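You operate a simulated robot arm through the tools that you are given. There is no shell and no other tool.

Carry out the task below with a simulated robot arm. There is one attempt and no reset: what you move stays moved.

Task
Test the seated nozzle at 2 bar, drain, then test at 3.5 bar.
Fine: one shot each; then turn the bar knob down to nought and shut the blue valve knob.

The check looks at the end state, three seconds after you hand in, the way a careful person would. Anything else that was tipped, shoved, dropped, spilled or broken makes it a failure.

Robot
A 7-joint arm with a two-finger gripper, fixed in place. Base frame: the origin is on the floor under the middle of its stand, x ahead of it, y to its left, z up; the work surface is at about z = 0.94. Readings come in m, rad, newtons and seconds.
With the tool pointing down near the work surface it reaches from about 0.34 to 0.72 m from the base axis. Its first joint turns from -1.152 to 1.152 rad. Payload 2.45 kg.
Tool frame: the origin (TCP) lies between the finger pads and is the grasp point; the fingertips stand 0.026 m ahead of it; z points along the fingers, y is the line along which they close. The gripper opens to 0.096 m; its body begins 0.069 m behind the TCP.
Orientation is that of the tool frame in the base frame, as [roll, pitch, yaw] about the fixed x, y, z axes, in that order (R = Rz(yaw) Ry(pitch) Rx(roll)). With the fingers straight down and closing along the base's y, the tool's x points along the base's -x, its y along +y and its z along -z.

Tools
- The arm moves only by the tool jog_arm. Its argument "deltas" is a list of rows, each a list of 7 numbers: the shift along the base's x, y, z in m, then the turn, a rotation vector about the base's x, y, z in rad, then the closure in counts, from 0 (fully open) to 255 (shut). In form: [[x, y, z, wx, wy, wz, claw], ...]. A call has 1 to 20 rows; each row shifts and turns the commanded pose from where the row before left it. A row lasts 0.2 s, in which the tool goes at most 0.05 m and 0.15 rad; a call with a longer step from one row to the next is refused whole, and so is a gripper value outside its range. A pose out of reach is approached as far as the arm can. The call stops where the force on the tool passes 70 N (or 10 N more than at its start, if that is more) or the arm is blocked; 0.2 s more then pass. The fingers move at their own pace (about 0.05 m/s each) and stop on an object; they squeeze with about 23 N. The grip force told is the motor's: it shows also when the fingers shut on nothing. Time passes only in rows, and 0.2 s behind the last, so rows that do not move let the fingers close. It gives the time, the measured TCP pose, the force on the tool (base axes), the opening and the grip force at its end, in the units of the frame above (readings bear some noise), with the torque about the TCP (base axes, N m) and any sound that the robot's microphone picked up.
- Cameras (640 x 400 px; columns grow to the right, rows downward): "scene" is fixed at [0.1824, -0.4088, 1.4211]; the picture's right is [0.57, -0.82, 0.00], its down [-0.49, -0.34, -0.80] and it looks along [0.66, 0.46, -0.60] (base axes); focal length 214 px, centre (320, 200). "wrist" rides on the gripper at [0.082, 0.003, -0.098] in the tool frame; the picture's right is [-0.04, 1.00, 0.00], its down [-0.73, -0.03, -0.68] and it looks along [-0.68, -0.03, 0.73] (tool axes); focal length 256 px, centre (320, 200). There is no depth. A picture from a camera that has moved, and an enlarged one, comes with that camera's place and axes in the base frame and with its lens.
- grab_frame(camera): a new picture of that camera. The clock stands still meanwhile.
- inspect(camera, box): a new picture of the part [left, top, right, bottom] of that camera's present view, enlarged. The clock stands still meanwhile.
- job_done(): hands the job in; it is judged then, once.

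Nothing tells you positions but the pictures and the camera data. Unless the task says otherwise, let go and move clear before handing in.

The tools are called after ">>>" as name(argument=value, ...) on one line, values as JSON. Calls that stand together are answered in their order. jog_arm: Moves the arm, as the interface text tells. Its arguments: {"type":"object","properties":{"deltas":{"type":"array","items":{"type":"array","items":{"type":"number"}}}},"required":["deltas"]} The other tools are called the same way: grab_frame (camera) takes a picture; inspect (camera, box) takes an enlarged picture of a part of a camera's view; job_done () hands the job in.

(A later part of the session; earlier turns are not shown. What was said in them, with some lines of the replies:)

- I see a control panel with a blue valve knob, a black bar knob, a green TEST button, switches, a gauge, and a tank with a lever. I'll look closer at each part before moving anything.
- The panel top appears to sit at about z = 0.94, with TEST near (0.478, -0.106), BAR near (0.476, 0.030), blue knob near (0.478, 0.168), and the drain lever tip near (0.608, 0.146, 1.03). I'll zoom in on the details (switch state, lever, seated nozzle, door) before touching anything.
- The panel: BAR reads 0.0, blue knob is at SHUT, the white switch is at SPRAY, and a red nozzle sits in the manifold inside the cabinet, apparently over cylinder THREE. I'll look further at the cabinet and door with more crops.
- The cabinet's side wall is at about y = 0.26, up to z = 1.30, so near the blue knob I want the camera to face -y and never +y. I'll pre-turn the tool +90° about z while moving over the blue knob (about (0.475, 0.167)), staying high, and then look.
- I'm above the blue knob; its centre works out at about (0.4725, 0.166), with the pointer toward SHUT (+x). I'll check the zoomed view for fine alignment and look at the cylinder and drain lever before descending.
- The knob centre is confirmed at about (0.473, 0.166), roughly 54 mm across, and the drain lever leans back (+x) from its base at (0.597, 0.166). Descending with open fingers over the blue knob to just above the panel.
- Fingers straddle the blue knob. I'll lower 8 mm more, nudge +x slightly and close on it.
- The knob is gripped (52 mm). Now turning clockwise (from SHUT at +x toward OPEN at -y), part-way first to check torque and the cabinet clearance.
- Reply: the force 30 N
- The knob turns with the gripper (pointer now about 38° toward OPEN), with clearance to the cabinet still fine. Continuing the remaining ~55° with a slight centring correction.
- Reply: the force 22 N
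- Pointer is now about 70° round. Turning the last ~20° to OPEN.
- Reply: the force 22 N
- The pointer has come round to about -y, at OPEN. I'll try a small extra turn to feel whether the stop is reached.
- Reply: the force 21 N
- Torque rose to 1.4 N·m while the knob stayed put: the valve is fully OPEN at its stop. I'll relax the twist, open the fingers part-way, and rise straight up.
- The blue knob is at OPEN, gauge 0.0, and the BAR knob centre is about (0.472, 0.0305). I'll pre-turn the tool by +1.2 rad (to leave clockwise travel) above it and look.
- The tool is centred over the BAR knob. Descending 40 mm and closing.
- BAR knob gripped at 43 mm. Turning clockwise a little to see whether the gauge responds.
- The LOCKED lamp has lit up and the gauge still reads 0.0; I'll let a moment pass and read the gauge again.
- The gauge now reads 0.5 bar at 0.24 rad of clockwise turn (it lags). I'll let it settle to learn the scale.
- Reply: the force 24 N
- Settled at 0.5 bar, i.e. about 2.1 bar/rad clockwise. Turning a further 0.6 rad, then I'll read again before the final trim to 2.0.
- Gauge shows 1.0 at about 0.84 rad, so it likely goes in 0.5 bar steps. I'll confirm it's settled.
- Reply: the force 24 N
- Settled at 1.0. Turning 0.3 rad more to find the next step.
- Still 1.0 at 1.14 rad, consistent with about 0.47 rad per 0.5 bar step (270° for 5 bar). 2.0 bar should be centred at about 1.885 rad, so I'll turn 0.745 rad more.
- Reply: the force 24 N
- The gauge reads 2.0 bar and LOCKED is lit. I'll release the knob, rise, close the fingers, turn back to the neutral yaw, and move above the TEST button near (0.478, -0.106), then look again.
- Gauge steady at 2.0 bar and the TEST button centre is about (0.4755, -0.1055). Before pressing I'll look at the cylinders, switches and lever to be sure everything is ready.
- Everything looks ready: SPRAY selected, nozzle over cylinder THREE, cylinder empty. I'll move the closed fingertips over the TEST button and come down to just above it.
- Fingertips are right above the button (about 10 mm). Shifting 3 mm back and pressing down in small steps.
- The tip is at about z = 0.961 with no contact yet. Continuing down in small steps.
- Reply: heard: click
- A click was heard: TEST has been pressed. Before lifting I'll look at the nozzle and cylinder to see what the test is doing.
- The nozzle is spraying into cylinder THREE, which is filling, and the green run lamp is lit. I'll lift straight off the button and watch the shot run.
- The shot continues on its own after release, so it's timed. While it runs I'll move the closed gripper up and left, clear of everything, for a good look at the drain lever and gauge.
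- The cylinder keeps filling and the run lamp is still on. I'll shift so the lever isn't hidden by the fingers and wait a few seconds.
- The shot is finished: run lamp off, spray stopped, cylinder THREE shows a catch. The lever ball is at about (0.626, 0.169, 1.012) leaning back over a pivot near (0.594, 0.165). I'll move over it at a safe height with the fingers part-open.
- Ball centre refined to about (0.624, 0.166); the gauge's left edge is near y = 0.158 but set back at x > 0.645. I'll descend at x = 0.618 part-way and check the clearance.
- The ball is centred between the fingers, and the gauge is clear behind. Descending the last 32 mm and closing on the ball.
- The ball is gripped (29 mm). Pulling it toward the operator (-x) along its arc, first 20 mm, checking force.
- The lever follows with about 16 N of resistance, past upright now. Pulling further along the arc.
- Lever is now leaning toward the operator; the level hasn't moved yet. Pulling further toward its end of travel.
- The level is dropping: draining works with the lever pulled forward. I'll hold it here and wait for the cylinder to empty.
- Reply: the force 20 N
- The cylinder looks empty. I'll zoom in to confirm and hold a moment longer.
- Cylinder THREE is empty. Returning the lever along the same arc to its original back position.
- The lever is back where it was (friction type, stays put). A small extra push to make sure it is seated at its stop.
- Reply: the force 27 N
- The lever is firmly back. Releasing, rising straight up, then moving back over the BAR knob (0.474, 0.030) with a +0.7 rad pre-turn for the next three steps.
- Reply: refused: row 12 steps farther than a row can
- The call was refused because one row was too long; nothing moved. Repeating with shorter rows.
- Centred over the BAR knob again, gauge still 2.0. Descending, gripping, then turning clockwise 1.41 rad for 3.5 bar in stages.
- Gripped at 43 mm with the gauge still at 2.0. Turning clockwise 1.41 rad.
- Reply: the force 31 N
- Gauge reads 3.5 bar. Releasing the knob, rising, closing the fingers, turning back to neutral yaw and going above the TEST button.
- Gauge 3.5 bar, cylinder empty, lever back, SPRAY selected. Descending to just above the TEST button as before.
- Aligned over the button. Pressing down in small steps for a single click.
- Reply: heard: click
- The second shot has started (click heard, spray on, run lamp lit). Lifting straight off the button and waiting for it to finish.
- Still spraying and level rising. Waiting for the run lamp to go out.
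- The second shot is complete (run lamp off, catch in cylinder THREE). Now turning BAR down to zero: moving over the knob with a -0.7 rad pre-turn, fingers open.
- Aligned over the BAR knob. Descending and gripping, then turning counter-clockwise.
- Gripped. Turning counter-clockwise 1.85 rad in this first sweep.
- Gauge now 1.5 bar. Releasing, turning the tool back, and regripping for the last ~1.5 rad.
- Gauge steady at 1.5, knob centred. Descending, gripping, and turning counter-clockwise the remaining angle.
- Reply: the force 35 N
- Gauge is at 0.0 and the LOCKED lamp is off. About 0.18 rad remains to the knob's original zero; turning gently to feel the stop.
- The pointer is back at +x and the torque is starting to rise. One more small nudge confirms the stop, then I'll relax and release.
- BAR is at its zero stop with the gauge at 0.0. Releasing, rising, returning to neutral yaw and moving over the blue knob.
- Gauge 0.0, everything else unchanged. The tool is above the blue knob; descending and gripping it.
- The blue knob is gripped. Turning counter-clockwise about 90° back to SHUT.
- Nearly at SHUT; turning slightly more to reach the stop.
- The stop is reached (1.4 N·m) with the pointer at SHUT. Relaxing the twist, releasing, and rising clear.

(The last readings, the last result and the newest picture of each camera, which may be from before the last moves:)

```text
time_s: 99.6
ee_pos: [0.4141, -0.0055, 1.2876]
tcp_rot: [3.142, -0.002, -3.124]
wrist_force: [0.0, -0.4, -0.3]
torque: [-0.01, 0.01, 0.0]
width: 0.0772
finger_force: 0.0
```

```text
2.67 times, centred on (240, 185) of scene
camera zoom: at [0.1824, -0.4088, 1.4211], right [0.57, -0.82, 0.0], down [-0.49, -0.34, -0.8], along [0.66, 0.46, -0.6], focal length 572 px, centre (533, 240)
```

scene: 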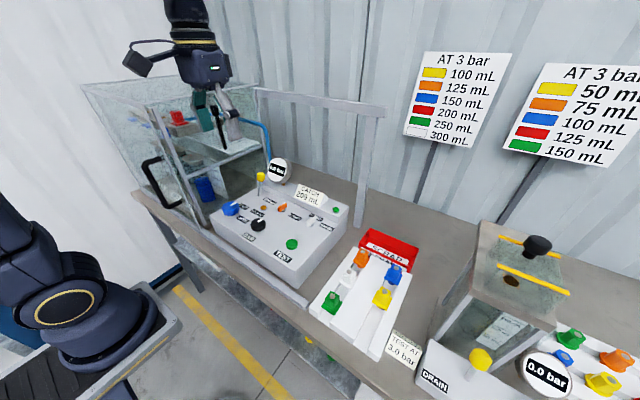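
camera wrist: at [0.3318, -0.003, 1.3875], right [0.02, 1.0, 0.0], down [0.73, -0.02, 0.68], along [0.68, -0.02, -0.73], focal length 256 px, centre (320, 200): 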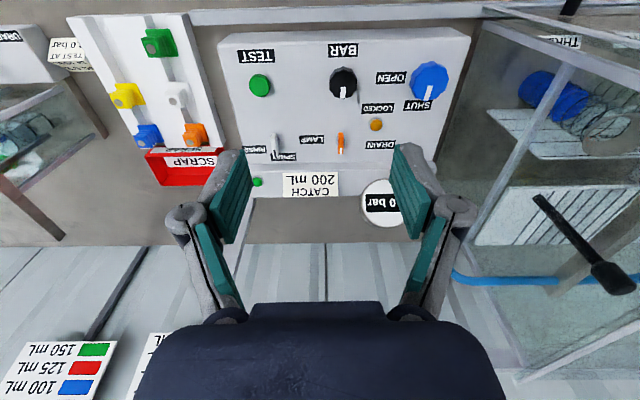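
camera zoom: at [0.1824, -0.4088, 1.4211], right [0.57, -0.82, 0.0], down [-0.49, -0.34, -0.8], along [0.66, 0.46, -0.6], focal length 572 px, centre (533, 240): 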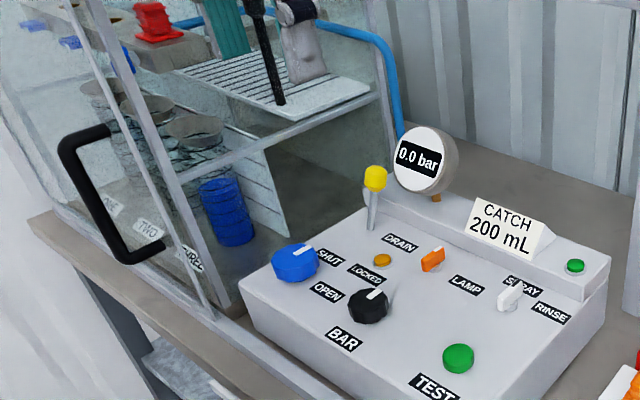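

The arm is clear. I'll do a last close check of the knobs, lever, switches and gauge against the starting view.

>>> inspect(camera="wrist", box=[230, 30, 470, 230])

>>> inspect(camera="scene", box=[215, 160, 295, 230])

>>> inspect(camera="scene", box=[150, 100, 220, 210])

```text
2.00 times, centred on (350, 130) of wrist
camera zoom: at [0.3318, -0.003, 1.3875], right [0.02, 1.0, 0.0], down [0.73, -0.02, 0.68], along [0.68, -0.02, -0.73], focal length 512 px, centre (260, 340)
```

zoom: 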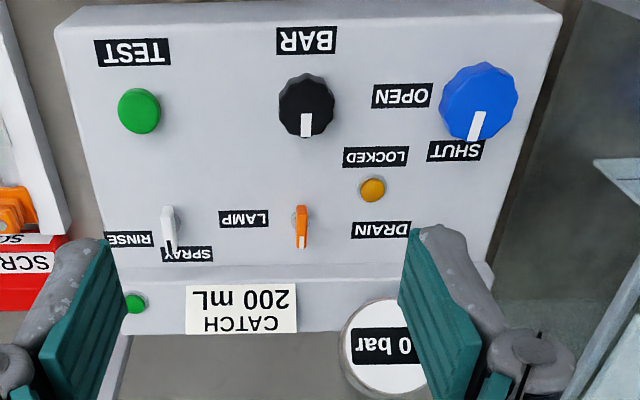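

```text
5.71 times, centred on (255, 195) of scene
camera zoom: at [0.1824, -0.4088, 1.4211], right [0.57, -0.82, 0.0], down [-0.49, -0.34, -0.8], along [0.66, 0.46, -0.6], focal length 1226 px, centre (691, 229)
```

zoom: 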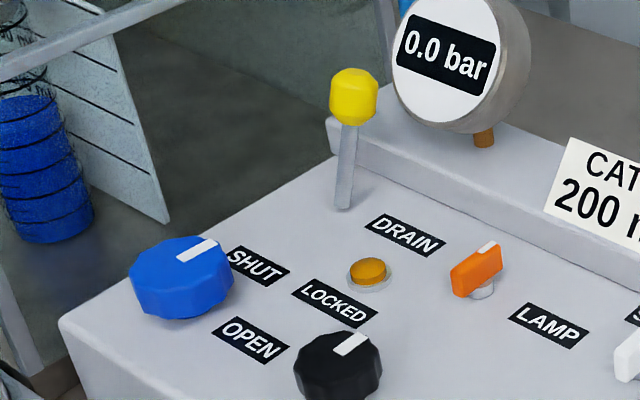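

```text
3.64 times, centred on (185, 155) of scene
camera zoom: at [0.1824, -0.4088, 1.4211], right [0.57, -0.82, 0.0], down [-0.49, -0.34, -0.8], along [0.66, 0.46, -0.6], focal length 780 px, centre (811, 364)
```

zoom: 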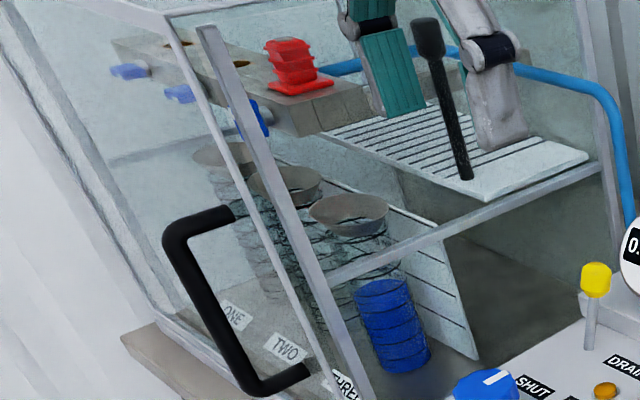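

BAR is at zero (gauge 0.0), the blue knob is at SHUT, and the drain lever is back in place. The second shot's catch is standing in cylinder THREE, nothing else has been disturbed, and the arm is clear, so I'm handing in.

>>> job_done()

```text
The job is handed in.
```

I ran both tests on the seated red nozzle, one shot each, and handed the job in. I don't have the check's result.

1. **2 bar test:** I opened the blue valve, set the gauge to 2.0 bar and pressed TEST once. The shot stopped on its own.
2. **Drain:** I pulled the yellow lever until cylinder THREE looked empty, then pushed it back to where it started.
3. **3.5 bar test:** I set the gauge to 3.5 bar and pressed TEST once. That shot also stopped on its own, and its water is still in cylinder THREE because you didn't ask for a second drain.
4. **Shutdown:** The bar knob is at its zero stop with the gauge at 0.0, and the blue valve knob is at its SHUT stop.

I saw nothing else moved or spilled in the last pictures, and the gripper is empty and clear of the panel. I didn't read off exact volumes for either shot.
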